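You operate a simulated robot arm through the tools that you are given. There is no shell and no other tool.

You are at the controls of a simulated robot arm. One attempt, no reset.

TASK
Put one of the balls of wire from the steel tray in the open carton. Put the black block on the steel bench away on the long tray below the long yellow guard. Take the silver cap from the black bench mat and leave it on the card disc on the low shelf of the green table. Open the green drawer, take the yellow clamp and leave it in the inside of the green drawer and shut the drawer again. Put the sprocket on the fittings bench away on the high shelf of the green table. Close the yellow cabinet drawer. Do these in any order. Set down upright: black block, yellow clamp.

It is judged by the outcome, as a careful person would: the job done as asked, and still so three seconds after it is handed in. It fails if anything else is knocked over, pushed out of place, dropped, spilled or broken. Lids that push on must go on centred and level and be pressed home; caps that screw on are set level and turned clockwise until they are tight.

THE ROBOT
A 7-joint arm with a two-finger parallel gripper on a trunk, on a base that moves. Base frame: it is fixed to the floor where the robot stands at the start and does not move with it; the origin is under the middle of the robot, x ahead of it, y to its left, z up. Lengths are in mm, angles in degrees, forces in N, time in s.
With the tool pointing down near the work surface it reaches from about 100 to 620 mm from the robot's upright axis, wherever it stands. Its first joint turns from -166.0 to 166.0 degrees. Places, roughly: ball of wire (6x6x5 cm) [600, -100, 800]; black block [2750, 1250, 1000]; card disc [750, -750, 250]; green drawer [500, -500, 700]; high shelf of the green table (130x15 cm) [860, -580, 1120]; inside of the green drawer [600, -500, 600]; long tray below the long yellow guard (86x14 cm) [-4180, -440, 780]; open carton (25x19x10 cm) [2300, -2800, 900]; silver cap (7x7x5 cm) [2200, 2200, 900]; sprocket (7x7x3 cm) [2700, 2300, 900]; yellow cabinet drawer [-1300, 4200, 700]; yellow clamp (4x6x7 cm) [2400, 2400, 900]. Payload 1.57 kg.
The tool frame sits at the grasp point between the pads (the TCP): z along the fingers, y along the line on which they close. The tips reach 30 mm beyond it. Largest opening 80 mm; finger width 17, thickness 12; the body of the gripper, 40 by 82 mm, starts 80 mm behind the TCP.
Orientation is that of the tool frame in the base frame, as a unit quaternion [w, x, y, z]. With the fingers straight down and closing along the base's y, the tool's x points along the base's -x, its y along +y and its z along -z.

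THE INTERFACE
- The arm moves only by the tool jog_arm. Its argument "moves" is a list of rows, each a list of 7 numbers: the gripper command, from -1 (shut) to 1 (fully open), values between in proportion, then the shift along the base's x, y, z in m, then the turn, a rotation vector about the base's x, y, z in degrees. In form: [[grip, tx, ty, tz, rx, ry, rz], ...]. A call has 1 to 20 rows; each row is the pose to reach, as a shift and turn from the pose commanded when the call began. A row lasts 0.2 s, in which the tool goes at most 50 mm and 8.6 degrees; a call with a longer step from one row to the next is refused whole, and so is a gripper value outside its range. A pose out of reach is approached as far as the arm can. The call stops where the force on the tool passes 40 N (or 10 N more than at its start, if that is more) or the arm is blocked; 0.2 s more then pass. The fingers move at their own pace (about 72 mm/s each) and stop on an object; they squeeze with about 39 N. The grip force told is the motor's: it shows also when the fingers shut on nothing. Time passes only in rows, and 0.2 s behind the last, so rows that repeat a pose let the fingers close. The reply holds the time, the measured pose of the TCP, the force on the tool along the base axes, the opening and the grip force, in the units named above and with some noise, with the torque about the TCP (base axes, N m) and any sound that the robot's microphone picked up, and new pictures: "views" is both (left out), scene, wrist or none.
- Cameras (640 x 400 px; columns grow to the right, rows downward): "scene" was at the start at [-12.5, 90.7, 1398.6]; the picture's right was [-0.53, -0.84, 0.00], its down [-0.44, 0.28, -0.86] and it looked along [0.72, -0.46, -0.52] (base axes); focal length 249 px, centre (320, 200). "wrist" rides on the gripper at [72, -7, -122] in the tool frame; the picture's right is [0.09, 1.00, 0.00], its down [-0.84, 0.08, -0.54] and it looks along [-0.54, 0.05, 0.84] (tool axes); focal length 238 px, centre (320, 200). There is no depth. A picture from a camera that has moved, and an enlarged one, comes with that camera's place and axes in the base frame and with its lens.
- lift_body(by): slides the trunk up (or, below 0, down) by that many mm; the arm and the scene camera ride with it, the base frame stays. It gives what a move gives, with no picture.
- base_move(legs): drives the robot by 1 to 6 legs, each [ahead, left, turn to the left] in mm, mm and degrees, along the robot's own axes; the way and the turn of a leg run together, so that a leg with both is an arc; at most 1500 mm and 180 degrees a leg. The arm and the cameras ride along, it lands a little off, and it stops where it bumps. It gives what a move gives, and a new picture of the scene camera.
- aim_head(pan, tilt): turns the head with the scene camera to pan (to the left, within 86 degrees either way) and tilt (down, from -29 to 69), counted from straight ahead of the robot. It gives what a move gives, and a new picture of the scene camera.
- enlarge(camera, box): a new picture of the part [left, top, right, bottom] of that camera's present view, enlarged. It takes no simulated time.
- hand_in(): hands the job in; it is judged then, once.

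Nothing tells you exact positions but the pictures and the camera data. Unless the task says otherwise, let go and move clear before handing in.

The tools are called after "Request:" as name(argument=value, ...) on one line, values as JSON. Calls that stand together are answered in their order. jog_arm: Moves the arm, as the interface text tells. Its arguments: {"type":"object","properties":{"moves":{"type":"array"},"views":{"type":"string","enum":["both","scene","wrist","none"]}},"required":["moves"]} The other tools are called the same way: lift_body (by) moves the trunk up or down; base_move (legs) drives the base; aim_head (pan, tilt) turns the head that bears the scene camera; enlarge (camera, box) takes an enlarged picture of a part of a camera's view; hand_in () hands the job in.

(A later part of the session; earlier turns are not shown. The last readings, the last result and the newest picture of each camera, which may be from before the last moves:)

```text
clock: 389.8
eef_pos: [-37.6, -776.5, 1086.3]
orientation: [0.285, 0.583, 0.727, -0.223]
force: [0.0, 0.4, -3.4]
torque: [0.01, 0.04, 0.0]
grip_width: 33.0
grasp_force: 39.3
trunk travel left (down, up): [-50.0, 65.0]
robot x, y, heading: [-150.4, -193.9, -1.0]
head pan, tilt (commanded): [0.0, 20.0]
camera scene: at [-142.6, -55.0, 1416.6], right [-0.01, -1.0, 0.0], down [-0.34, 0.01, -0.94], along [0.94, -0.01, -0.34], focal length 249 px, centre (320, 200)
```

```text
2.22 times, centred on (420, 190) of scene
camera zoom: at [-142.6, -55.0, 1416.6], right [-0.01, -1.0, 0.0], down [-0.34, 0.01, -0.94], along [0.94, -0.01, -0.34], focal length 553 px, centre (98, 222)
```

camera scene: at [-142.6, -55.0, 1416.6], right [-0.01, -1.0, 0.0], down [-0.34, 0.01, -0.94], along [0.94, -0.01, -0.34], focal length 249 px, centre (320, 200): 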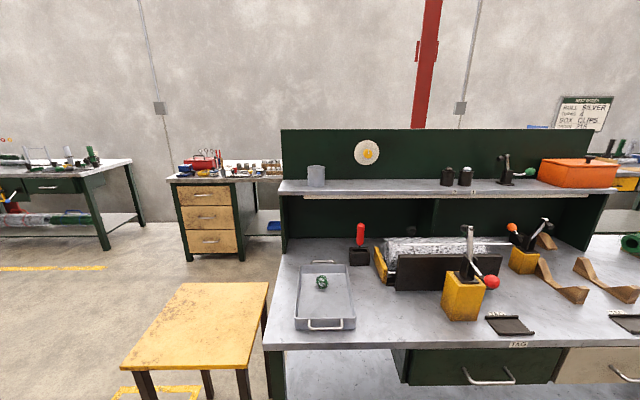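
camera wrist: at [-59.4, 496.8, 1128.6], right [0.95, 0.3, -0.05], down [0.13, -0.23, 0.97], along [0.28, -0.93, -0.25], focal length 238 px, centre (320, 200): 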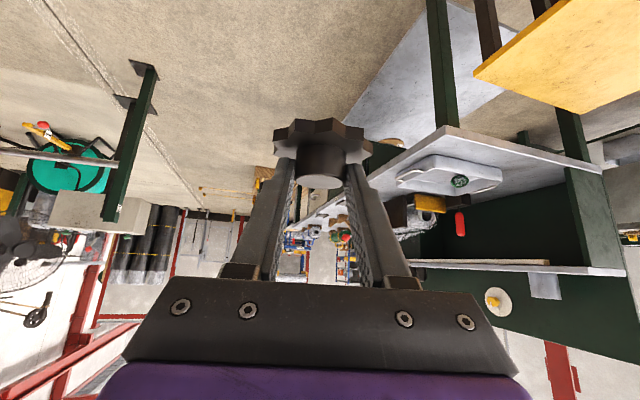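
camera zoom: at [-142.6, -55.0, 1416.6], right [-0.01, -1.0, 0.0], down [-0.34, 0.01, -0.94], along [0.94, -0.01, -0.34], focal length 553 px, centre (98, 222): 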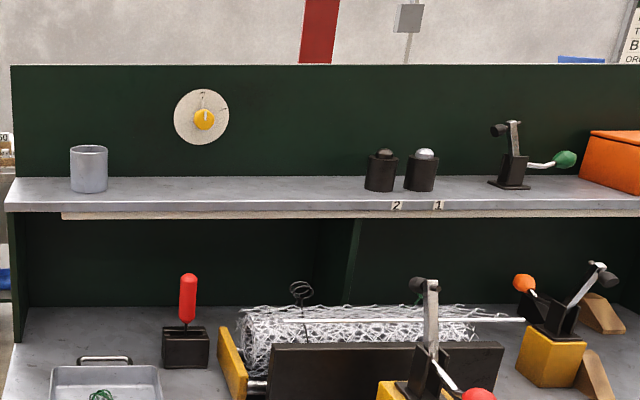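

The shelf has free space between the grey can and the black cups; I'll aim for about (838, -430) at shelf z≈1120. I'll raise the trunk, then swing the arm forward high above the table items.

Request:
aim_head(pan=50, tilt=20)

Request:
lift_body(by=65)

Request:
jog_arm(moves=[[-1, 0.0393, 0.0038, 0.004, 0, 0, 3.72], [-1, 0.0782, 0.0097, 0.008, 0, 0, 7.44], [-1, 0.117, 0.0183, 0.012, 0, 0, 11.16], [-1, 0.1555, 0.0295, 0.016, 0, 0, 14.88], [-1, 0.1934, 0.0434, 0.02, 0, 0, 18.6], [-1, 0.2307, 0.0599, 0.024, 0, 0, 22.32], [-1, 0.2672, 0.079, 0.028, 0, 0, 26.04], [-1, 0.3026, 0.1006, 0.032, 0, 0, 29.76], [-1, 0.3367, 0.1247, 0.036, 0, 0, 33.48], [-1, 0.3695, 0.1513, 0.04, 0, 0, 37.2], [-1, 0.4007, 0.1801, 0.044, 0, 0, 40.92], [-1, 0.4302, 0.2112, 0.048, 0, 0, 44.64], [-1, 0.4578, 0.2445, 0.052, 0, 0, 48.36], [-1, 0.4833, 0.2798, 0.056, 0, 0, 52.08], [-1, 0.5067, 0.317, 0.06, 0, 0, 55.8], [-1, 0.5277, 0.3559, 0.064, 0, 0, 59.52], [-1, 0.5463, 0.3965, 0.068, 0, 0, 63.24], [-1, 0.5622, 0.4385, 0.07, 0, 0, 66.96], [-1, 0.5622, 0.4385, 0.07, 0, 0, 66.96]])

```text
clock: 391.0
eef_pos: [-36.9, -776.4, 1086.1]
orientation: [0.286, 0.583, 0.727, -0.224]
force: [-1.4, -0.4, -2.8]
torque: [0.01, -0.01, 0.01]
grip_width: 32.6
grasp_force: 39.0
trunk travel left (down, up): [-50.0, 65.0]
robot x, y, heading: [-151.1, -195.7, -0.9]
head pan, tilt (commanded): [50.0, 20.0]
camera scene: at [-174.8, 16.9, 1416.6], right [0.76, -0.65, 0.0], down [-0.22, -0.26, -0.94], along [0.61, 0.71, -0.34], focal length 249 px, centre (320, 200)
```

scene: 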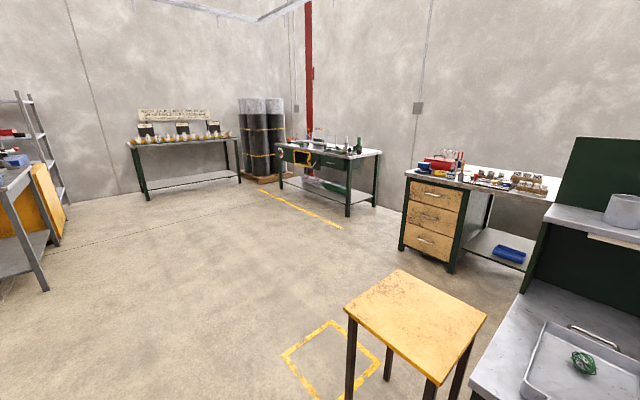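

```text
clock: 392.1
eef_pos: [-38.9, -777.2, 1151.0]
orientation: [0.285, 0.583, 0.727, -0.223]
force: [0.2, 0.1, -2.8]
torque: [0.04, 0.04, -0.02]
grip_width: 32.8
grasp_force: 39.2
trunk travel left (down, up): [-115.0, 0.0]
robot x, y, heading: [-148.4, -194.4, -0.8]
head pan, tilt (commanded): [50.0, 20.0]
```

```text
clock: 396.1
eef_pos: [523.4, -339.1, 1220.8]
orientation: [0.361, 0.085, 0.928, -0.03]
force: [-0.2, 0.7, -2.8]
torque: [-0.02, 0.09, -0.01]
grip_width: 32.9
grasp_force: 38.6
trunk travel left (down, up): [-115.0, 0.0]
robot x, y, heading: [-149.4, -193.2, -0.8]
head pan, tilt (commanded): [50.0, 20.0]
camera scene: at [-174.5, 17.2, 1481.6], right [0.76, -0.65, 0.0], down [-0.22, -0.26, -0.94], along [0.61, 0.71, -0.34], focal length 249 px, centre (320, 200)
camera wrist: at [390.1, -319.2, 1262.0], right [0.11, 0.99, -0.05], down [0.26, 0.02, 0.97], along [0.96, -0.12, -0.25], focal length 238 px, centre (320, 200)
```

scene: 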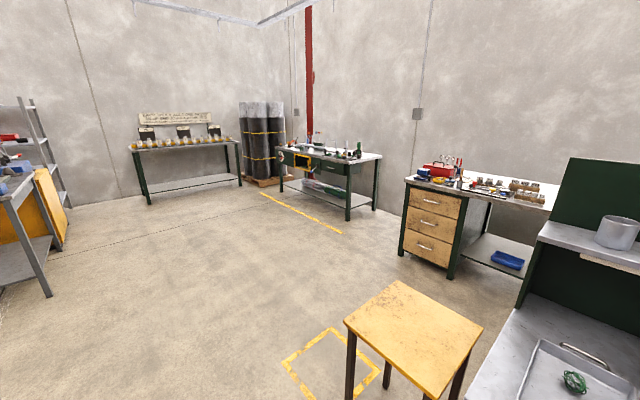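
wrist: 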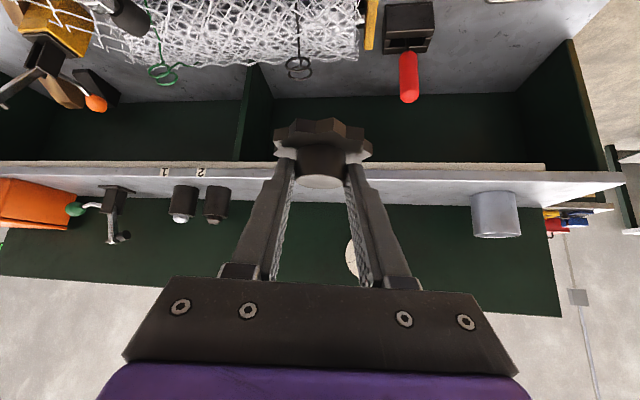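

The arm is over the table, facing the shelf. I'll drive closer, to about (30, -260).

Request:
base_move(legs=[[100, -67, 0.8], [75, 0, 0]])

Request:
aim_head(pan=20, tilt=25)

```text
clock: 398.0
eef_pos: [698.7, -396.5, 1219.9]
orientation: [0.362, 0.08, 0.928, -0.027]
force: [-0.4, -0.6, -3.9]
torque: [0.05, 0.02, -0.02]
grip_width: 32.9
grasp_force: 39.0
trunk travel left (down, up): [-115.0, 0.0]
robot x, y, heading: [25.2, -259.3, -0.2]
head pan, tilt (commanded): [50.0, 20.0]
camera scene: at [-3.9, -50.4, 1481.6], right [0.77, -0.64, 0.0], down [-0.22, -0.26, -0.94], along [0.6, 0.72, -0.34], focal length 249 px, centre (320, 200)
```

scene: 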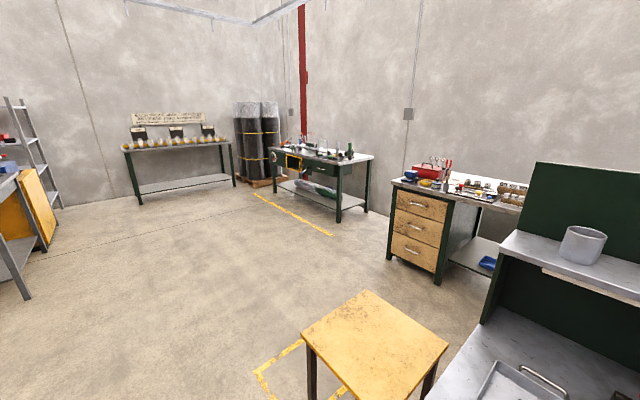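

```text
clock: 398.9
eef_pos: [699.4, -397.6, 1220.9]
orientation: [0.362, 0.079, 0.929, -0.027]
force: [0.5, -0.2, -2.5]
torque: [0.01, 0.06, 0.01]
grip_width: 32.9
grasp_force: 38.9
trunk travel left (down, up): [-115.0, 0.0]
robot x, y, heading: [23.2, -259.8, -0.2]
head pan, tilt (commanded): [20.0, 25.0]
camera scene: at [22.7, -90.1, 1473.5], right [0.34, -0.94, 0.0], down [-0.4, -0.14, -0.91], along [0.85, 0.31, -0.42], focal length 249 px, centre (320, 200)
```

scene: 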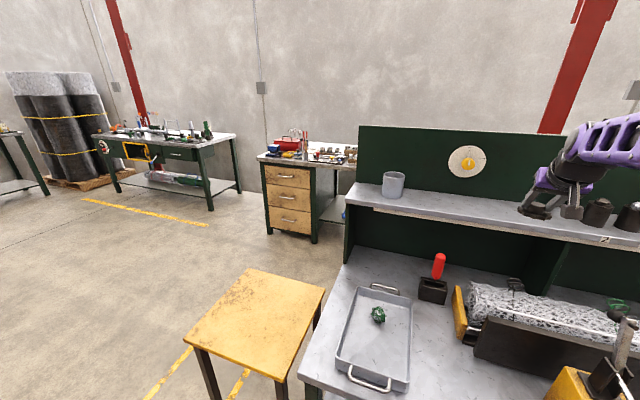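

Now extending over the shelf to about (824, -428), correcting the pitch by 2.4° to match the grasp.

Request:
jog_arm(moves=[[-1, 0.035, -0.009, 0, -0.1, -0.6, 0], [-1, 0.07, -0.017, 0, -0.2, -1.2, 0], [-1, 0.1, -0.025, -0.005, -0.3, -1.8, 0], [-1, 0.1252, -0.0308, -0.01, -0.38, -2.37, 0], [-1, 0.1252, -0.0308, -0.01, -0.38, -2.37, 0]])

Request:
enlarge(camera="scene", box=[440, 100, 640, 260])

```text
clock: 400.1
eef_pos: [823.0, -428.0, 1208.8]
orientation: [0.38, 0.078, 0.921, -0.028]
force: [0.0, -0.3, -3.4]
torque: [0.03, 0.06, -0.01]
grip_width: 33.0
grasp_force: 39.1
trunk travel left (down, up): [-115.0, 0.0]
robot x, y, heading: [25.5, -258.7, -0.1]
head pan, tilt (commanded): [20.0, 25.0]
camera scene: at [22.9, -90.3, 1473.5], right [0.34, -0.94, 0.0], down [-0.4, -0.14, -0.91], along [0.85, 0.31, -0.42], focal length 249 px, centre (320, 200)
camera wrist: at [687.9, -410.6, 1245.7], right [0.1, 0.99, -0.06], down [0.22, 0.03, 0.97], along [0.97, -0.11, -0.21], focal length 238 px, centre (320, 200)
```

scene: 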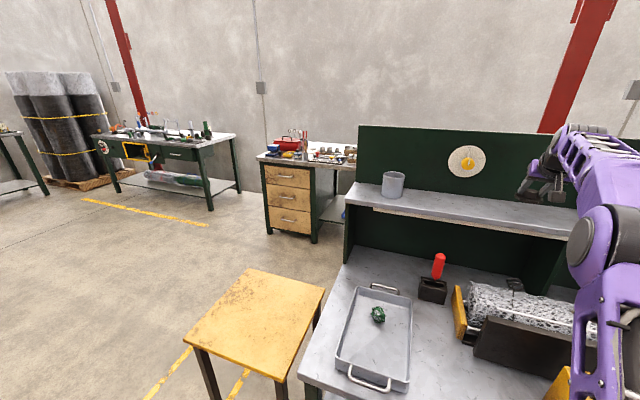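
wrist: 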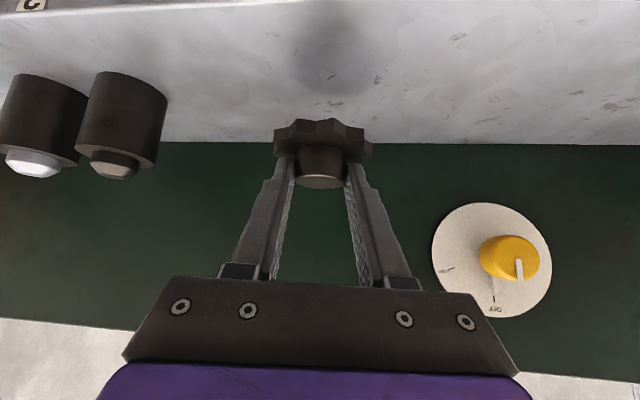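

```text
2.50 times, centred on (540, 180) of scene
camera zoom: at [22.9, -90.3, 1473.5], right [0.34, -0.94, 0.0], down [-0.4, -0.14, -0.91], along [0.85, 0.31, -0.42], focal length 622 px, centre (-230, 250)
```

zoom: 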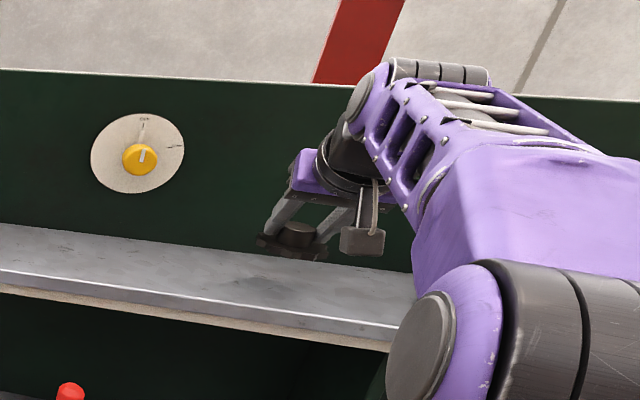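

The sprocket is over the shelf, clear of the cups and the dial. I'll move 12 mm further in and lower toward the shelf.

Request:
jog_arm(moves=[[-1, 0.012, -0.002, -0.012, 0, 0, 0], [-1, 0.012, -0.002, -0.025, 0, 0, 0], [-1, 0.012, -0.002, -0.032, 0, 0, 0], [-1, 0.012, -0.002, -0.037, 0, 0, 0]], views="wrist")

```text
clock: 401.1
eef_pos: [835.5, -430.9, 1171.2]
orientation: [0.381, 0.078, 0.921, -0.028]
force: [-0.2, -0.3, -3.4]
torque: [0.01, 0.03, 0.01]
grip_width: 33.0
grasp_force: 39.0
trunk travel left (down, up): [-115.0, 0.0]
robot x, y, heading: [22.1, -257.1, 0.1]
head pan, tilt (commanded): [20.0, 25.0]
camera wrist: at [700.0, -412.2, 1208.7], right [0.1, 0.99, -0.06], down [0.22, 0.03, 0.98], along [0.97, -0.11, -0.21], focal length 238 px, centre (320, 200)
```

wrist: 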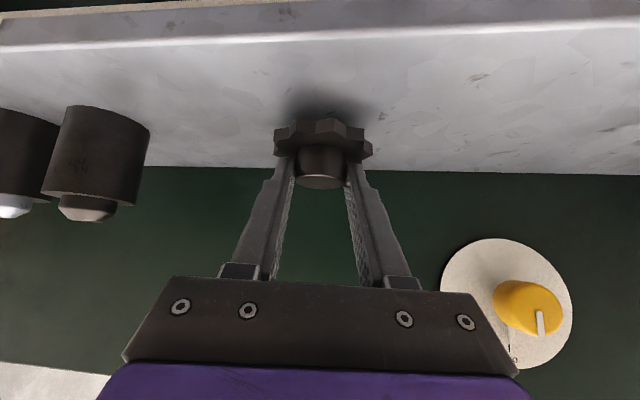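

Not touching yet at 1171. I'll lower in small steps until contact.

Request:
jog_arm(moves=[[-1, 0, 0, -0.003, 0, 0, 0], [-1, 0, 0, -0.006, 0, 0, 0], [-1, 0, 0, -0.008, 0, 0, 0]], views="wrist")

```text
clock: 401.9
eef_pos: [836.0, -430.1, 1164.7]
orientation: [0.381, 0.079, 0.921, -0.028]
force: [0.1, -0.1, -3.4]
torque: [0.03, 0.02, 0.0]
grip_width: 32.8
grasp_force: 38.7
trunk travel left (down, up): [-115.0, 0.0]
robot x, y, heading: [24.6, -257.8, -0.0]
head pan, tilt (commanded): [20.0, 25.0]
camera wrist: at [700.4, -412.1, 1201.2], right [0.1, 0.99, -0.06], down [0.22, 0.03, 0.98], along [0.97, -0.11, -0.21], focal length 238 px, centre (320, 200)
```

wrist: 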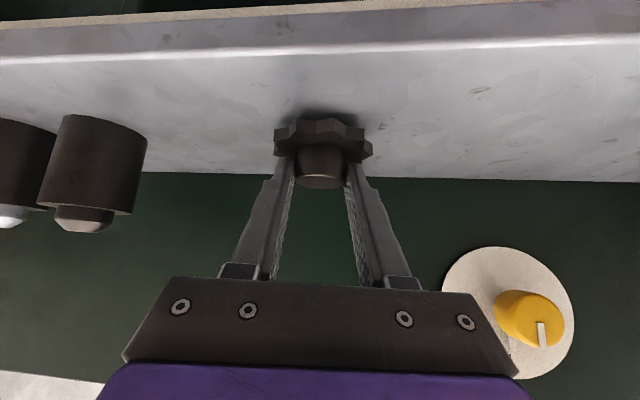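

Still no contact; continuing down in small steps.

Request:
jog_arm(moves=[[-1, 0, 0, -0.003, 0, 0, 0], [-1, 0, 0, -0.005, 0, 0, 0], [-1, 0, 0, -0.007, 0, 0, 0]], views="wrist")

```text
clock: 402.7
eef_pos: [835.7, -430.1, 1157.4]
orientation: [0.381, 0.078, 0.921, -0.028]
force: [-0.1, -1.6, -3.9]
torque: [-0.01, 0.05, -0.01]
grip_width: 33.0
grasp_force: 39.2
trunk travel left (down, up): [-115.0, 0.0]
robot x, y, heading: [27.4, -262.9, -0.1]
head pan, tilt (commanded): [20.0, 25.0]
camera wrist: at [700.5, -412.0, 1194.2], right [0.1, 0.99, -0.06], down [0.22, 0.03, 0.98], along [0.97, -0.11, -0.21], focal length 238 px, centre (320, 200)
```

wrist: 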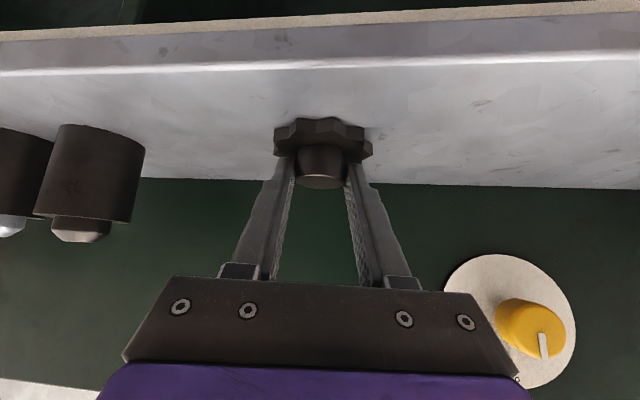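

Still free at 1157. Continuing gently.

Request:
jog_arm(moves=[[-1, 0, 0, -0.002, 0, 0, 0], [-1, 0, 0, -0.004, 0, 0, 0], [-1, 0, 0, -0.005, 0, 0, 0]], views="wrist")

```text
clock: 403.5
eef_pos: [835.9, -429.8, 1156.8]
orientation: [0.384, 0.078, 0.92, -0.029]
force: [2.7, -1.3, 10.2]
torque: [-0.15, 0.2, 0.05]
grip_width: 32.9
grasp_force: 39.2
trunk travel left (down, up): [-115.0, 0.0]
robot x, y, heading: [27.1, -261.6, -0.2]
head pan, tilt (commanded): [20.0, 25.0]
camera wrist: at [700.0, -411.9, 1192.4], right [0.1, 0.99, -0.06], down [0.21, 0.04, 0.98], along [0.97, -0.11, -0.21], focal length 238 px, centre (320, 200)
```

wrist: 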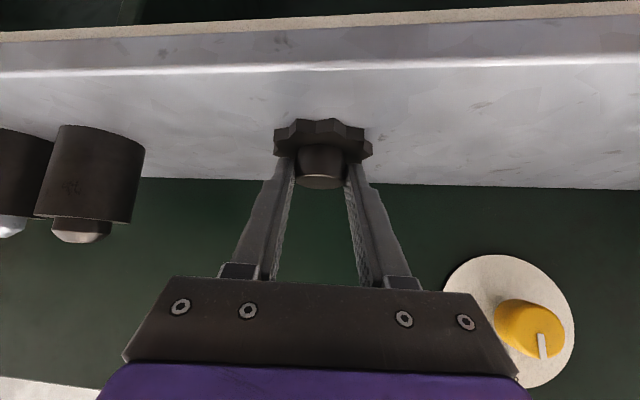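

Contact made (about 13 N). I'll ease up slightly, open the fingers, and lift away.

Request:
jog_arm(moves=[[-1, 0, 0, 0.003, 0, 0, 0], [-0.1, 0, 0, 0.003, 0, 0, 0], [0.4, 0, 0, 0.003, 0, 0, 0], [0.4, 0, 0, 0.003, 0, 0, 0], [0.4, 0, 0, 0.02, 0, 0, 0], [0.4, -0.01, 0, 0.05, 0, 0, 0], [0.4, -0.03, 0.003, 0.08, 0, 0, 0], [0.4, -0.06, 0.008, 0.1, 0, 0, 0], [0.4, -0.06, 0.008, 0.1, 0, 0, 0]])

```text
clock: 405.5
eef_pos: [773.8, -421.0, 1253.4]
orientation: [0.381, 0.078, 0.921, -0.028]
force: [1.2, 0.4, 0.7]
torque: [0.03, 0.02, -0.01]
grip_width: 56.2
grasp_force: 0.1
trunk travel left (down, up): [-115.0, 0.0]
robot x, y, heading: [23.9, -259.4, -0.4]
head pan, tilt (commanded): [20.0, 25.0]
camera scene: at [22.1, -90.1, 1473.5], right [0.34, -0.94, 0.0], down [-0.4, -0.14, -0.91], along [0.85, 0.31, -0.42], focal length 249 px, centre (320, 200)
camera wrist: at [639.2, -403.3, 1289.8], right [0.1, 0.99, -0.06], down [0.22, 0.03, 0.98], along [0.97, -0.11, -0.21], focal length 238 px, centre (320, 200)
```

scene: 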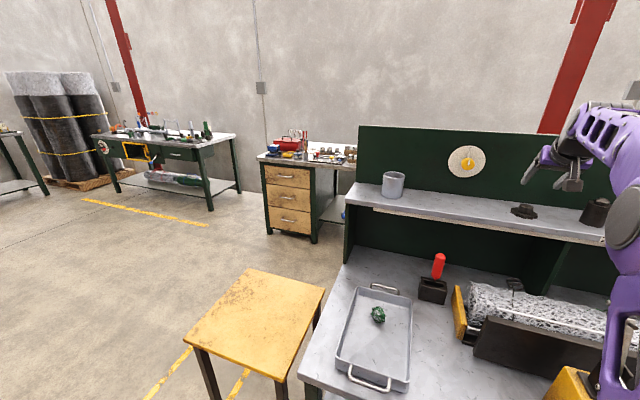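
wrist: 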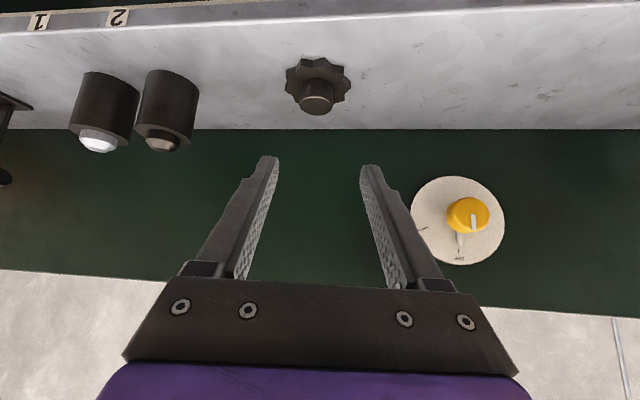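

The sprocket now stands on the high shelf. Next is the green drawer: I'll back away from the table, lower the trunk and look at the drawer front and handle.

Request:
base_move(legs=[[-270, 0, 0]])

Request:
lift_body(by=-65)

Request:
aim_head(pan=-15, tilt=40)

```text
clock: 407.4
eef_pos: [506.8, -421.4, 1253.6]
orientation: [0.382, 0.078, 0.921, -0.027]
force: [0.7, 0.0, -0.3]
torque: [-0.01, -0.02, 0.01]
grip_width: 56.2
grasp_force: 0.1
trunk travel left (down, up): [-115.0, 0.0]
robot x, y, heading: [-243.4, -262.6, 0.1]
head pan, tilt (commanded): [20.0, 25.0]
camera scene: at [-245.4, -89.8, 1473.5], right [0.34, -0.94, 0.0], down [-0.4, -0.14, -0.91], along [0.85, 0.31, -0.42], focal length 249 px, centre (320, 200)
```

scene: 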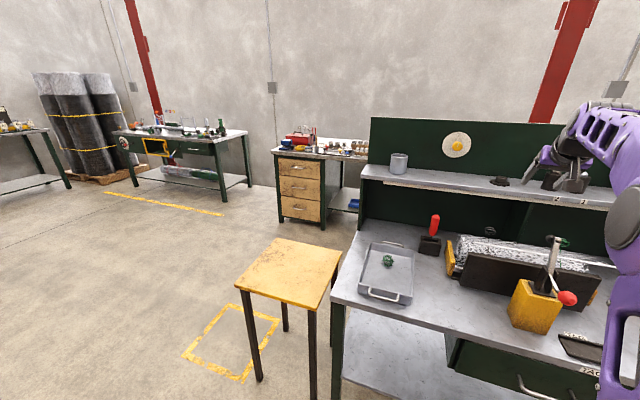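

```text
clock: 408.5
eef_pos: [507.7, -420.1, 1187.7]
orientation: [0.381, 0.078, 0.921, -0.028]
force: [1.3, 0.2, 0.2]
torque: [-0.04, 0.03, 0.0]
grip_width: 56.3
grasp_force: 0.1
trunk travel left (down, up): [-50.0, 65.0]
robot x, y, heading: [-242.2, -261.4, -0.3]
head pan, tilt (commanded): [20.0, 25.0]
```

```text
clock: 409.5
eef_pos: [508.0, -422.3, 1188.1]
orientation: [0.38, 0.077, 0.921, -0.027]
force: [-0.6, -0.2, -0.1]
torque: [0.02, 0.0, -0.02]
grip_width: 55.9
grasp_force: 0.0
trunk travel left (down, up): [-50.0, 65.0]
robot x, y, heading: [-242.4, -257.8, -0.3]
head pan, tilt (commanded): [-15.0, 40.0]
camera scene: at [-249.9, -143.3, 1385.2], right [-0.26, -0.97, 0.0], down [-0.62, 0.17, -0.77], along [0.74, -0.2, -0.64], focal length 249 px, centre (320, 200)
```

scene: 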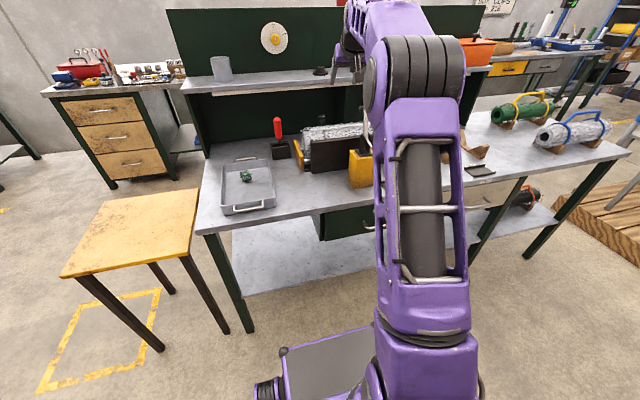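

I'll swing the arm off the table toward the right and lower it in front of the green drawer for a close look.

Request:
jog_arm(moves=[[0.4, -0.0334, -0.0287, 0, 0, 0, -3.4], [0.4, -0.0669, -0.0574, 0, 0, 0, -6.8], [0.4, -0.1003, -0.0861, 0, 0, 0, -10.2], [0.4, -0.1337, -0.1149, 0, 0, 0, -13.6], [0.4, -0.1671, -0.1436, 0, 0, 0, -17], [0.4, -0.2006, -0.1723, 0, 0, 0, -20.4], [0.4, -0.234, -0.201, 0, 0, 0, -22], [0.4, -0.25, -0.201, -0.042, 0, 0, -22], [0.4, -0.265, -0.201, -0.084, 0, 0, -18], [0.4, -0.28, -0.201, -0.126, 0, 0, -13], [0.4, -0.28, -0.195, -0.17, 0, 0, -8], [0.4, -0.28, -0.19, -0.21, 0, 0, -3], [0.4, -0.28, -0.18, -0.25, 0, 0, 2], [0.4, -0.28, -0.17, -0.29, 0, 0, 5], [0.4, -0.28, -0.16, -0.33, 0, 0, 7], [0.4, -0.28, -0.15, -0.37, 0, 0, 9], [0.4, -0.28, -0.15, -0.37, 0, 0, 9]])

```text
clock: 413.1
eef_pos: [227.5, -571.4, 819.0]
orientation: [0.382, 0.006, 0.924, 0.002]
force: [0.2, 0.2, 0.7]
torque: [0.02, 0.0, 0.02]
grip_width: 55.9
grasp_force: 0.1
trunk travel left (down, up): [-50.0, 65.0]
robot x, y, heading: [-242.7, -255.2, -0.2]
head pan, tilt (commanded): [-15.0, 40.0]
camera scene: at [-249.8, -143.4, 1385.2], right [-0.26, -0.97, 0.0], down [-0.62, 0.17, -0.77], along [0.74, -0.2, -0.64], focal length 249 px, centre (320, 200)
camera wrist: at [90.9, -575.0, 854.6], right [-0.06, 1.0, -0.06], down [0.21, 0.07, 0.98], along [0.98, 0.04, -0.21], focal length 238 px, centre (320, 200)
```

scene: 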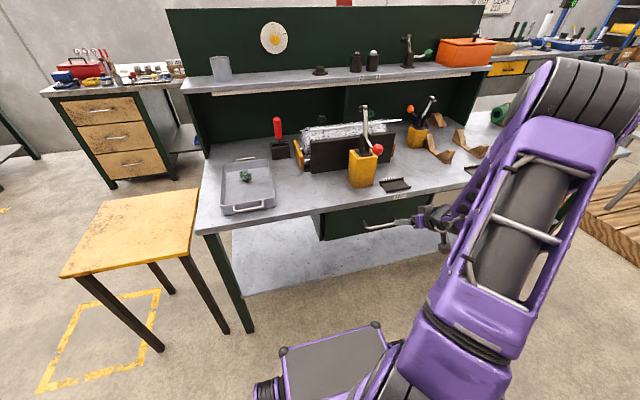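
wrist: 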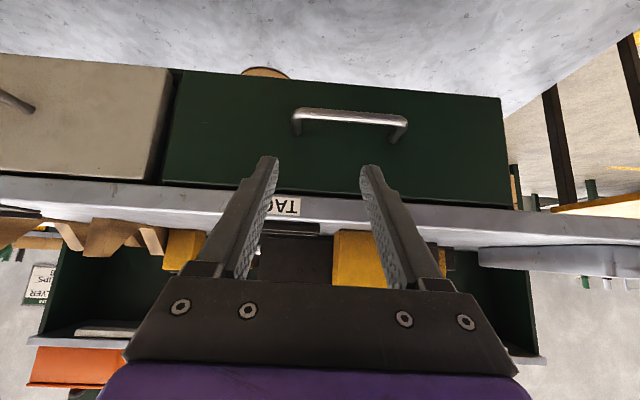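

The drawer handle looks to be near (283, -545, 740). I'll zoom the wrist view to see the handle bar and drawer edges better.

Request:
enlarge(camera="wrist", box=[150, 50, 530, 260])

Request:
enlarge(camera="scene", box=[280, 150, 480, 280])

```text
1.68 times, centred on (340, 155) of wrist
camera zoom: at [90.9, -575.0, 854.6], right [-0.06, 1.0, -0.06], down [0.21, 0.07, 0.98], along [0.98, 0.04, -0.21], focal length 401 px, centre (286, 276)
```

zoom: 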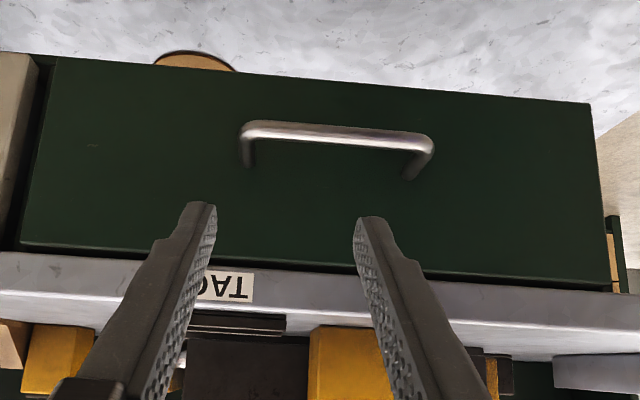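

```text
3.08 times, centred on (380, 215) of scene
camera zoom: at [-249.8, -143.4, 1385.2], right [-0.26, -0.97, 0.0], down [-0.62, 0.17, -0.77], along [0.74, -0.2, -0.64], focal length 766 px, centre (135, 154)
```

zoom: 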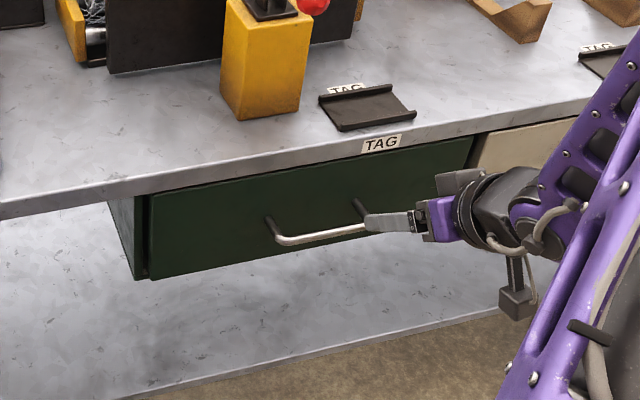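

The handle bar is at about (319, -538, 711), running along y from -597 to -477, with the drawer face at x≈355. I'll line the robot up with it, then pitch and roll the tool so the fingers can close vertically around the bar.

Request:
base_move(legs=[[0, -283, 0.2]])

Request:
jog_arm(moves=[[0.4, 0, 0.045, 0, 0, -3, 0], [0.4, 0, 0.09, 0, 0, -6, 0], [0.4, 0, 0.135, 0, 0, -9, 0], [0.4, 0, 0.18, 0, 0, -12, 0], [0.4, 0, 0.225, 0, 0, -15, 0], [0.4, 0, 0.27, -0.01, 0, -18, 0], [0.4, 0, 0.316, -0.02, 0, -20, 0], [0.4, 0, 0.316, -0.02, 0, -20, 0]])

```text
clock: 416.4
eef_pos: [228.6, -855.3, 818.4]
orientation: [0.382, 0.004, 0.924, 0.003]
force: [-0.3, -0.2, -0.3]
torque: [0.0, -0.03, 0.0]
grip_width: 55.9
grasp_force: 0.0
trunk travel left (down, up): [-50.0, 65.0]
robot x, y, heading: [-241.7, -542.9, 0.2]
head pan, tilt (commanded): [-15.0, 40.0]
camera scene: at [-250.1, -429.1, 1385.2], right [-0.26, -0.97, 0.0], down [-0.62, 0.16, -0.77], along [0.74, -0.2, -0.64], focal length 249 px, centre (320, 200)
```

scene: 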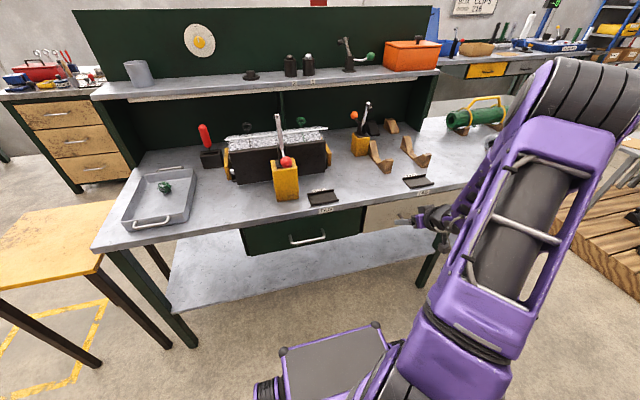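

```text
clock: 418.2
eef_pos: [221.7, -613.9, 813.0]
orientation: [0.535, -0.001, 0.845, 0.011]
force: [-1.3, 0.9, 0.3]
torque: [-0.01, 0.01, -0.03]
grip_width: 55.8
grasp_force: 0.0
out of reach, approached as far as the arm can: row 6, 7, 8
trunk travel left (down, up): [-50.0, 65.0]
robot x, y, heading: [-243.0, -543.4, -0.2]
head pan, tilt (commanded): [-15.0, 40.0]
camera scene: at [-250.1, -429.0, 1385.2], right [-0.26, -0.97, 0.0], down [-0.62, 0.16, -0.77], along [0.74, -0.2, -0.64], focal length 249 px, centre (320, 200)
camera wrist: at [81.6, -619.7, 801.2], right [-0.05, 1.0, -0.07], down [-0.14, 0.06, 0.99], along [0.99, 0.06, 0.13], focal length 238 px, centre (320, 200)
```

scene: 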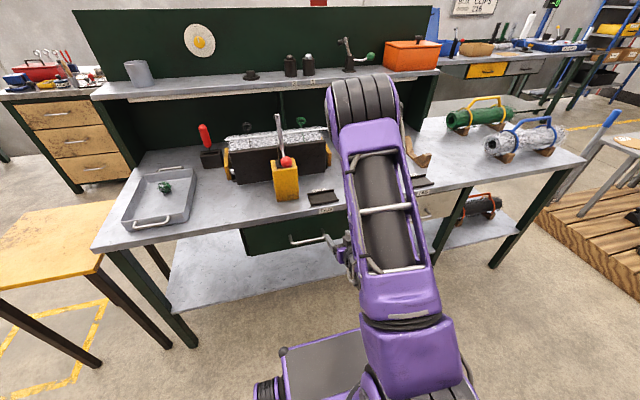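
wrist: 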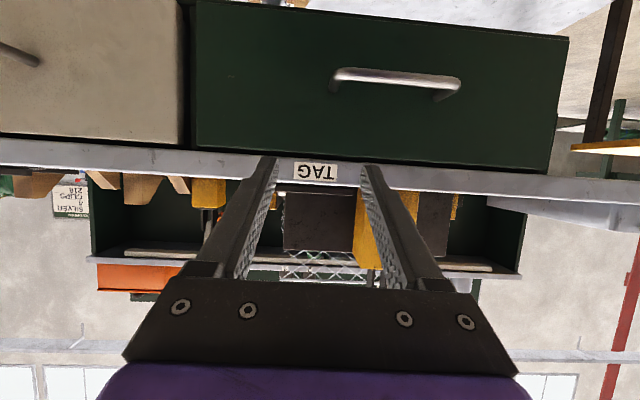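

At that distance the wrist can't bend so far forward. A near-vertical tool suits the pull better, so I'll tilt the tool to about 15° from vertical and position above the handle to hook behind the bar.

Request:
jog_arm(moves=[[0.25, 0.01, 0.012, 0, 0, 8.3, 0], [0.25, 0.02, 0.025, 0, 0, 16.6, 0], [0.25, 0.03, 0.038, 0, 0, 25, 0], [0.25, 0.04, 0.05, 0, 0, 33.3, 0], [0.25, 0.055, 0.063, 0, 0, 41.6, 0], [0.25, 0.068, 0.076, 0, 0, 49.6, 0], [0.25, 0.068, 0.076, 0, 0, 49.6, 0]])

```text
clock: 419.8
eef_pos: [290.5, -538.0, 812.6]
orientation: [0.134, 0.006, 0.991, 0.002]
force: [-0.3, -0.1, 0.8]
torque: [-0.02, -0.01, -0.03]
grip_width: 50.2
grasp_force: 0.1
out of reach, approached as far as the arm can: row 5, 6
trunk travel left (down, up): [-50.0, 65.0]
robot x, y, heading: [-245.6, -545.5, 0.1]
head pan, tilt (commanded): [-15.0, 40.0]
camera scene: at [-250.1, -429.2, 1385.2], right [-0.26, -0.97, 0.0], down [-0.62, 0.16, -0.77], along [0.74, -0.2, -0.64], focal length 249 px, centre (320, 200)
camera wrist: at [188.5, -541.4, 911.9], right [-0.08, 1.0, -0.02], down [0.66, 0.07, 0.74], along [0.74, 0.05, -0.67], focal length 238 px, centre (320, 200)
```

scene: 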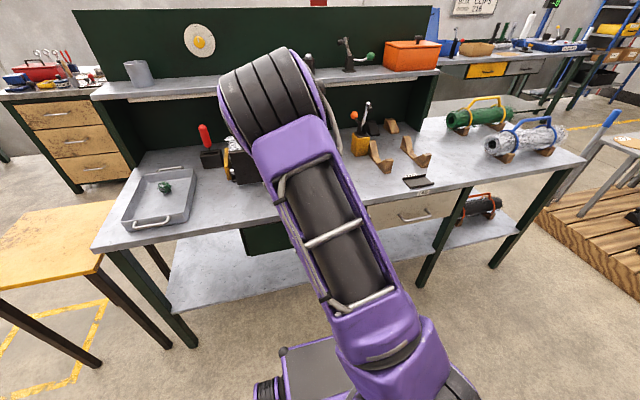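
wrist: 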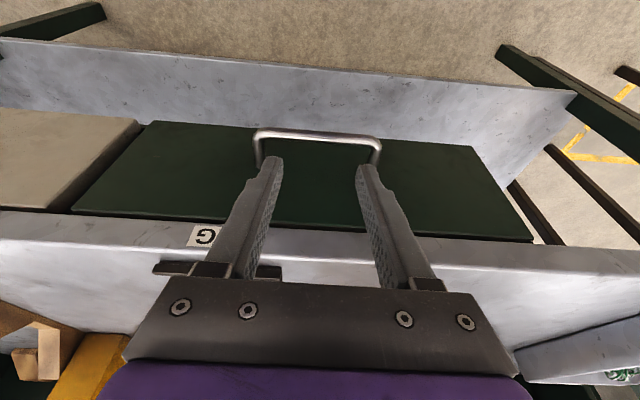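

The handle bar is confirmed at (318, -536) with the drawer face about 33 mm behind it. I'll move the open fingers over the gap and lower them behind the bar.

Request:
jog_arm(moves=[[0.25, 0.02, 0.001, -0.02, 0, 0, 0], [0.25, 0.0455, 0.002, -0.04, 0, 0, 0], [0.25, 0.0455, 0.002, -0.0505, 0, 0, 0], [0.25, 0.0455, 0.002, -0.0505, 0, 0, 0]], views="wrist")

```text
clock: 420.8
eef_pos: [334.9, -535.9, 762.3]
orientation: [0.134, 0.004, 0.991, 0.002]
force: [0.4, 0.4, 1.1]
torque: [-0.01, 0.02, 0.0]
grip_width: 50.0
grasp_force: 0.0
trunk travel left (down, up): [-50.0, 65.0]
robot x, y, heading: [-243.5, -549.6, -0.0]
head pan, tilt (commanded): [-15.0, 40.0]
camera wrist: at [233.9, -539.2, 861.5], right [-0.08, 1.0, -0.02], down [0.66, 0.07, 0.74], along [0.74, 0.05, -0.67], focal length 238 px, centre (320, 200)
```

wrist: 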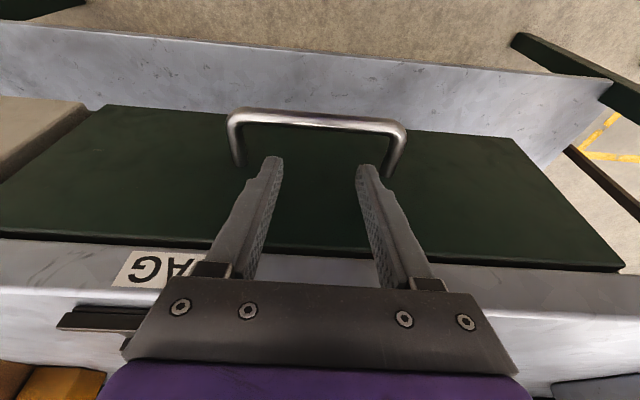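

The gap is about 38 mm, comfortable. Lowering the fingers behind the bar.

Request:
jog_arm(moves=[[0.25, 0.003, 0, -0.015, 0, 0, 0], [0.25, 0.003, 0, -0.03, 0, 0, 0], [0.25, 0.003, 0, -0.04, 0, 0, 0], [0.25, 0.003, 0, -0.04, 0, 0, 0]], views="wrist")

```text
clock: 421.8
eef_pos: [336.5, -534.5, 721.4]
orientation: [0.134, 0.005, 0.991, 0.003]
force: [-0.5, -0.6, -0.4]
torque: [0.0, 0.0, -0.02]
grip_width: 50.1
grasp_force: 0.1
trunk travel left (down, up): [-50.0, 65.0]
robot x, y, heading: [-241.4, -548.0, -0.1]
head pan, tilt (commanded): [-15.0, 40.0]
camera wrist: at [236.4, -538.8, 821.6], right [-0.08, 1.0, -0.02], down [0.66, 0.07, 0.74], along [0.74, 0.05, -0.67], focal length 238 px, centre (320, 200)
```

wrist: 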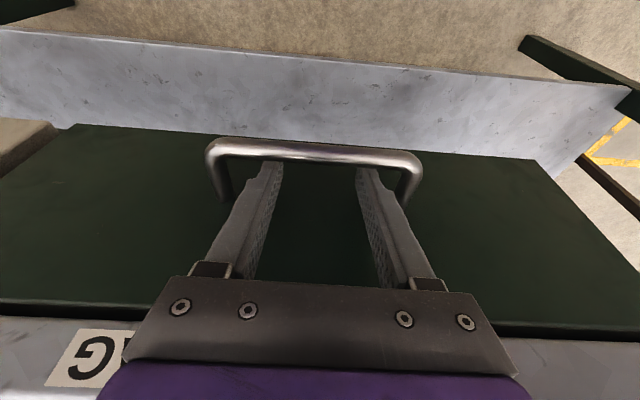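

The fingertips are behind the bar with no contact yet. I'll start pulling toward me.

Request:
jog_arm(moves=[[0.25, -0.01, 0, 0, 0, 0, 0], [0.25, -0.02, 0, 0, 0, 0, 0], [0.25, -0.035, 0, 0, 0, 0, 0], [0.25, -0.05, 0, 0, 0, 0, 0]], views="wrist")

```text
clock: 422.8
eef_pos: [287.4, -533.8, 721.4]
orientation: [0.133, 0.004, 0.991, 0.002]
force: [1.1, 0.3, -0.3]
torque: [-0.02, 0.0, 0.03]
grip_width: 50.0
grasp_force: 0.1
trunk travel left (down, up): [-50.0, 65.0]
robot x, y, heading: [-244.4, -545.3, 0.3]
head pan, tilt (commanded): [-15.0, 40.0]
camera wrist: at [186.4, -538.5, 820.9], right [-0.08, 1.0, -0.02], down [0.67, 0.07, 0.74], along [0.74, 0.05, -0.67], focal length 238 px, centre (320, 200)
```

wrist: 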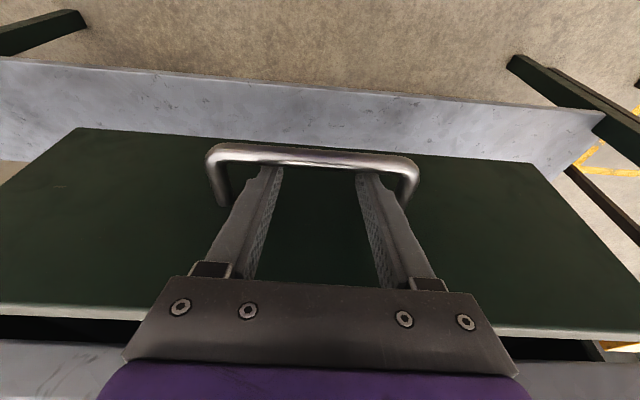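

The drawer is sliding open easily. I'll continue pulling another 170 mm.

Request:
jog_arm(moves=[[0.25, -0.02, 0, 0, 0, 0, 0], [0.25, -0.04, 0, 0, 0, 0, 0], [0.25, -0.06, 0, 0, 0, 0, 0], [0.25, -0.08, 0, 0, 0, 0, 0], [0.25, -0.1, 0, 0, 0, 0, 0], [0.25, -0.12, 0, 0, 0, 0, 0], [0.25, -0.14, 0, 0, 0, 0, 0], [0.25, -0.16, 0, 0, 0, 0, 0], [0.25, -0.175, 0, 0, 0, 0, 0], [0.25, -0.175, 0, 0, 0, 0, 0]])

```text
clock: 425.0
eef_pos: [112.1, -534.8, 723.4]
orientation: [0.133, 0.005, 0.991, 0.002]
force: [-0.6, 0.7, -0.7]
torque: [0.05, -0.02, -0.01]
grip_width: 50.1
grasp_force: 0.2
trunk travel left (down, up): [-50.0, 65.0]
robot x, y, heading: [-244.9, -542.4, 0.1]
head pan, tilt (commanded): [-15.0, 40.0]
camera scene: at [-250.2, -429.2, 1385.2], right [-0.26, -0.97, 0.0], down [-0.62, 0.16, -0.77], along [0.74, -0.2, -0.64], focal length 249 px, centre (320, 200)
camera wrist: at [11.2, -538.7, 821.5], right [-0.08, 1.0, -0.02], down [0.66, 0.07, 0.74], along [0.74, 0.05, -0.67], focal length 238 px, centre (320, 200)
```

scene: 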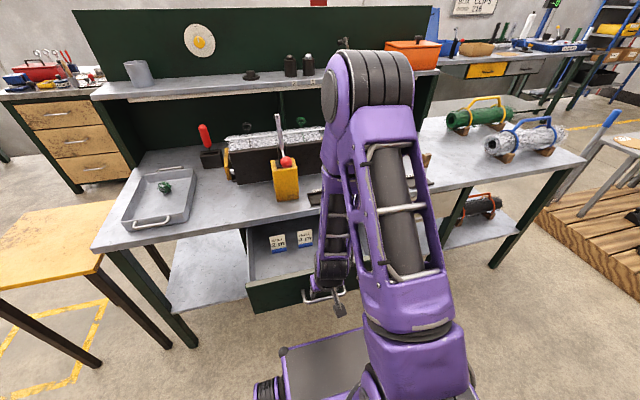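
wrist: 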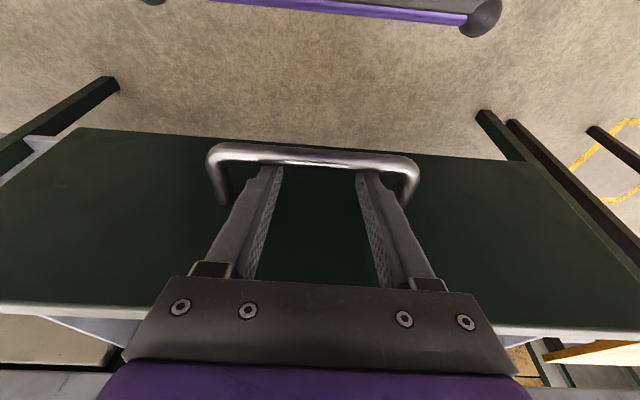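

The drawer is open about 215 mm. I'll move the fingers slightly forward off the bar, lift clear, and look inside.

Request:
jog_arm(moves=[[0.25, 0.008, 0, 0, 0, 0, 0], [0.25, 0.008, 0, 0.03, 0, 0, 0], [0.25, 0.008, 0, 0.075, 0, 0, 0], [0.25, 0.008, 0, 0.12, 0, 0, 0], [0.25, 0.03, -0.03, 0.14, 0, 0, 0], [0.25, 0.06, -0.06, 0.16, 0, 0, 0], [0.25, 0.08, -0.1, 0.17, 0, 0, 0], [0.25, 0.08, -0.1, 0.17, 0, 0, 0]])

Request:
enlarge(camera="scene", box=[200, 180, 400, 320])

```text
clock: 426.8
eef_pos: [192.7, -634.8, 892.1]
orientation: [0.133, 0.004, 0.991, 0.002]
force: [-0.8, 0.1, -0.8]
torque: [-0.02, 0.01, -0.01]
grip_width: 50.0
grasp_force: 0.1
trunk travel left (down, up): [-50.0, 65.0]
robot x, y, heading: [-242.8, -544.8, 0.4]
head pan, tilt (commanded): [-15.0, 40.0]
camera scene: at [-250.1, -429.2, 1385.2], right [-0.26, -0.97, 0.0], down [-0.62, 0.16, -0.77], along [0.74, -0.2, -0.64], focal length 249 px, centre (320, 200)
camera wrist: at [91.2, -639.1, 991.8], right [-0.08, 1.0, -0.02], down [0.66, 0.07, 0.74], along [0.74, 0.05, -0.67], focal length 238 px, centre (320, 200)
```

scene: 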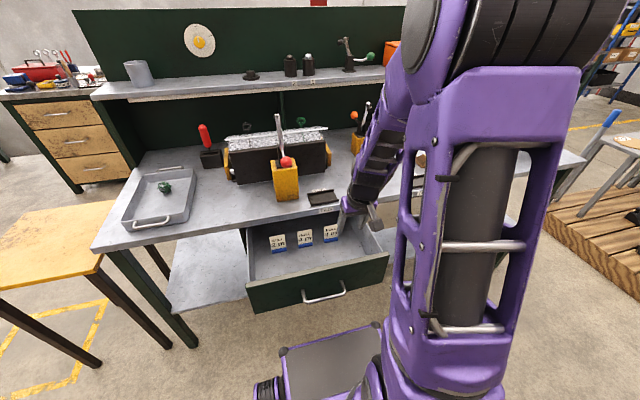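
wrist: 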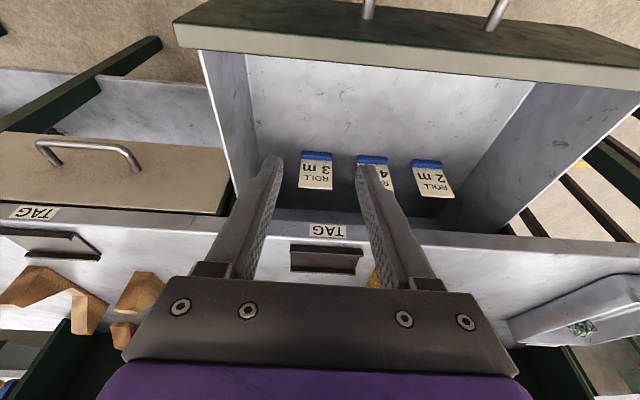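

```text
2.86 times, centred on (300, 250) of scene
camera zoom: at [-250.1, -429.2, 1385.2], right [-0.26, -0.97, 0.0], down [-0.62, 0.16, -0.77], along [0.74, -0.2, -0.64], focal length 711 px, centre (377, 57)
```

zoom: 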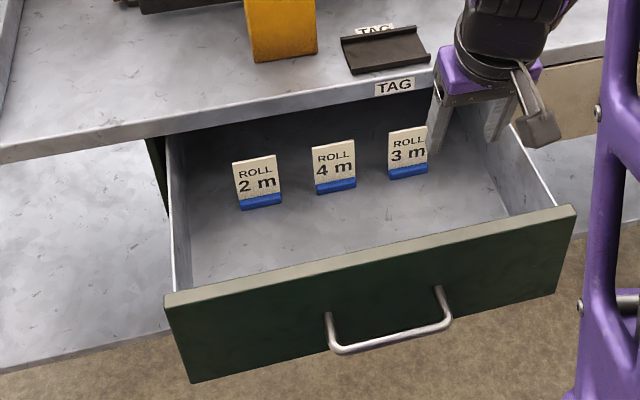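

The drawer holds three standing "ROLL" tags around x≈340, with free floor (z≈660) in front of them. Now I'll go fetch the yellow clamp from the left bench, passing the pedestal at a safe distance.

Request:
base_move(legs=[[0, 440, 0], [95, 0, 0], [0, 1150, 0], [0, 600, 0], [1400, 0, 0], [0, 770, 0]])

Request:
aim_head(pan=8, tilt=30)

```text
clock: 463.1
eef_pos: [1688.4, 2328.1, 892.2]
orientation: [0.133, 0.005, 0.991, 0.002]
force: [0.4, 0.1, 0.1]
torque: [-0.04, 0.0, -0.05]
grip_width: 49.9
grasp_force: 0.0
trunk travel left (down, up): [-50.0, 65.0]
robot x, y, heading: [1255.5, 2418.0, 0.2]
head pan, tilt (commanded): [-15.0, 40.0]
camera scene: at [1247.2, 2535.3, 1385.2], right [-0.26, -0.97, 0.0], down [-0.62, 0.17, -0.77], along [0.74, -0.2, -0.64], focal length 249 px, centre (320, 200)
```

scene: 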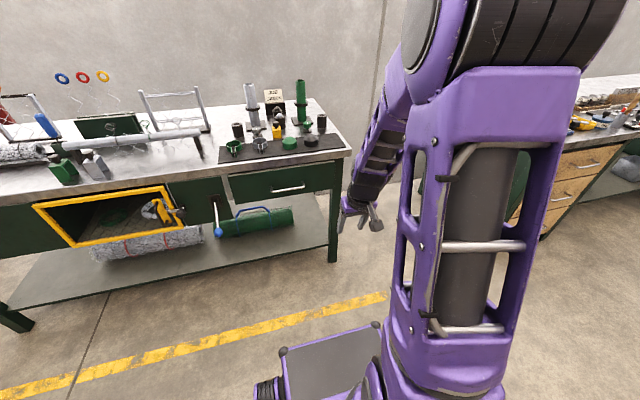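

```text
clock: 464.0
eef_pos: [1688.5, 2328.9, 893.5]
orientation: [0.133, 0.005, 0.991, 0.001]
force: [-0.5, -0.1, 0.5]
torque: [-0.02, 0.03, 0.01]
grip_width: 50.0
grasp_force: 0.0
trunk travel left (down, up): [-50.0, 65.0]
robot x, y, heading: [1254.5, 2420.2, 0.3]
head pan, tilt (commanded): [8.0, 30.0]
camera scene: at [1254.7, 2569.8, 1400.5], right [0.14, -0.99, 0.0], down [-0.5, -0.07, -0.87], along [0.86, 0.12, -0.5], focal length 249 px, centre (320, 200)
```

scene: 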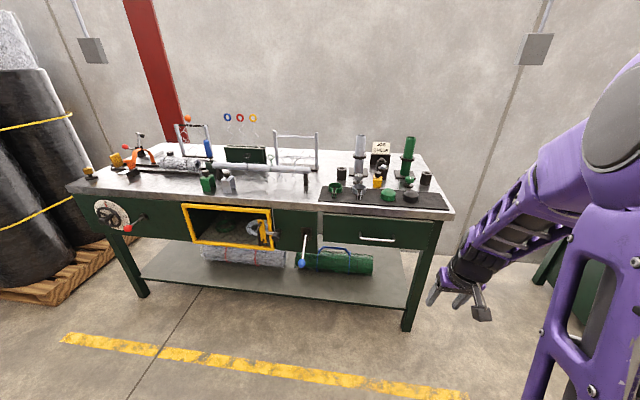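

The clamp is near (2346, 2450). I'll approach in stages: drive closer staying right of the protruding lever, then raise and extend the arm over the bench.

Request:
base_move(legs=[[0, -90, 0], [430, 0, 0]])

Request:
jog_arm(moves=[[0.6, 0.03, 0.01, 0.035, 0, 0, 0], [1, 0.055, 0.02, 0.07, 0, 0, 0], [1, 0.08, 0.035, 0.1, 0, 0, 0], [1, 0.1, 0.06, 0.12, 0, 0, 0], [1, 0.11, 0.1, 0.125, 0, 0, 0], [1, 0.12, 0.145, 0.13, 0, 0, 0], [1, 0.125, 0.19, 0.13, 0, 0, 0], [1, 0.125, 0.205, 0.13, 0, 0, 0], [1, 0.125, 0.205, 0.13, 0, 0, 0]])

```text
clock: 467.8
eef_pos: [2119.2, 2237.4, 890.5]
orientation: [0.133, 0.007, 0.991, 0.001]
force: [0.4, 0.1, -0.3]
torque: [0.0, -0.02, -0.01]
grip_width: 50.0
grasp_force: 0.1
trunk travel left (down, up): [-50.0, 65.0]
robot x, y, heading: [1683.9, 2329.6, -0.1]
head pan, tilt (commanded): [8.0, 30.0]
camera scene: at [1686.3, 2479.1, 1400.5], right [0.14, -0.99, 0.0], down [-0.5, -0.07, -0.87], along [0.86, 0.12, -0.5], focal length 249 px, centre (320, 200)
```

scene: 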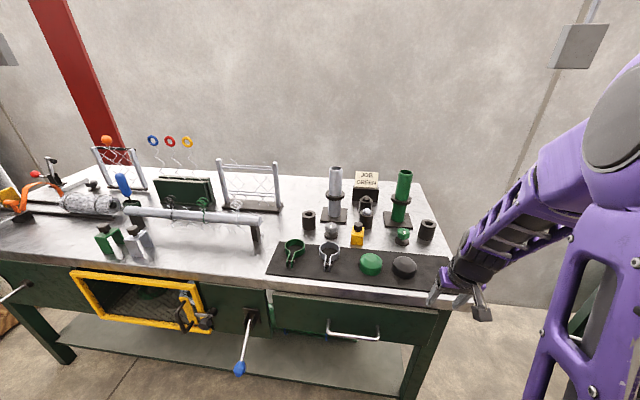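

```text
clock: 469.8
eef_pos: [2245.5, 2443.7, 1022.4]
orientation: [0.133, 0.006, 0.991, 0.001]
force: [0.1, -0.4, 1.0]
torque: [0.01, 0.01, 0.01]
grip_width: 80.2
grasp_force: 0.0
trunk travel left (down, up): [-50.0, 65.0]
robot x, y, heading: [1686.4, 2322.4, 0.0]
head pan, tilt (commanded): [8.0, 30.0]
camera scene: at [1686.3, 2479.1, 1400.5], right [0.14, -0.99, 0.0], down [-0.5, -0.07, -0.87], along [0.86, 0.12, -0.5], focal length 249 px, centre (320, 200)
camera wrist: at [2145.0, 2439.6, 1121.9], right [-0.08, 1.0, -0.02], down [0.66, 0.07, 0.74], along [0.74, 0.04, -0.67], focal length 238 px, centre (320, 200)
```

scene: 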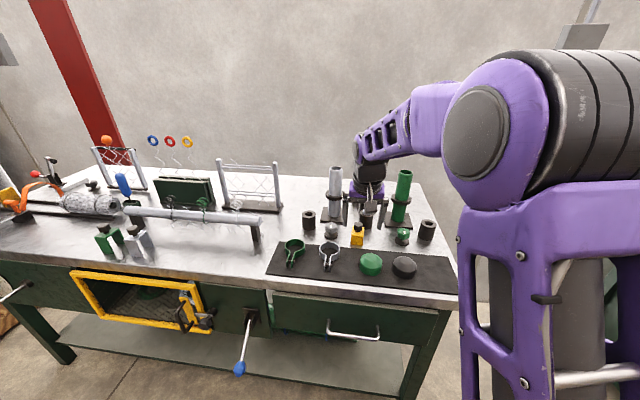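
wrist: 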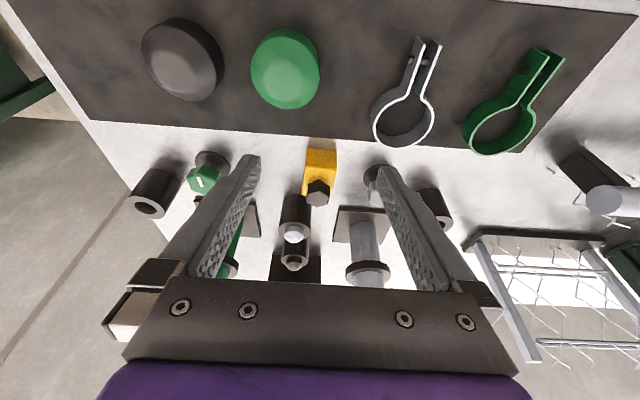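

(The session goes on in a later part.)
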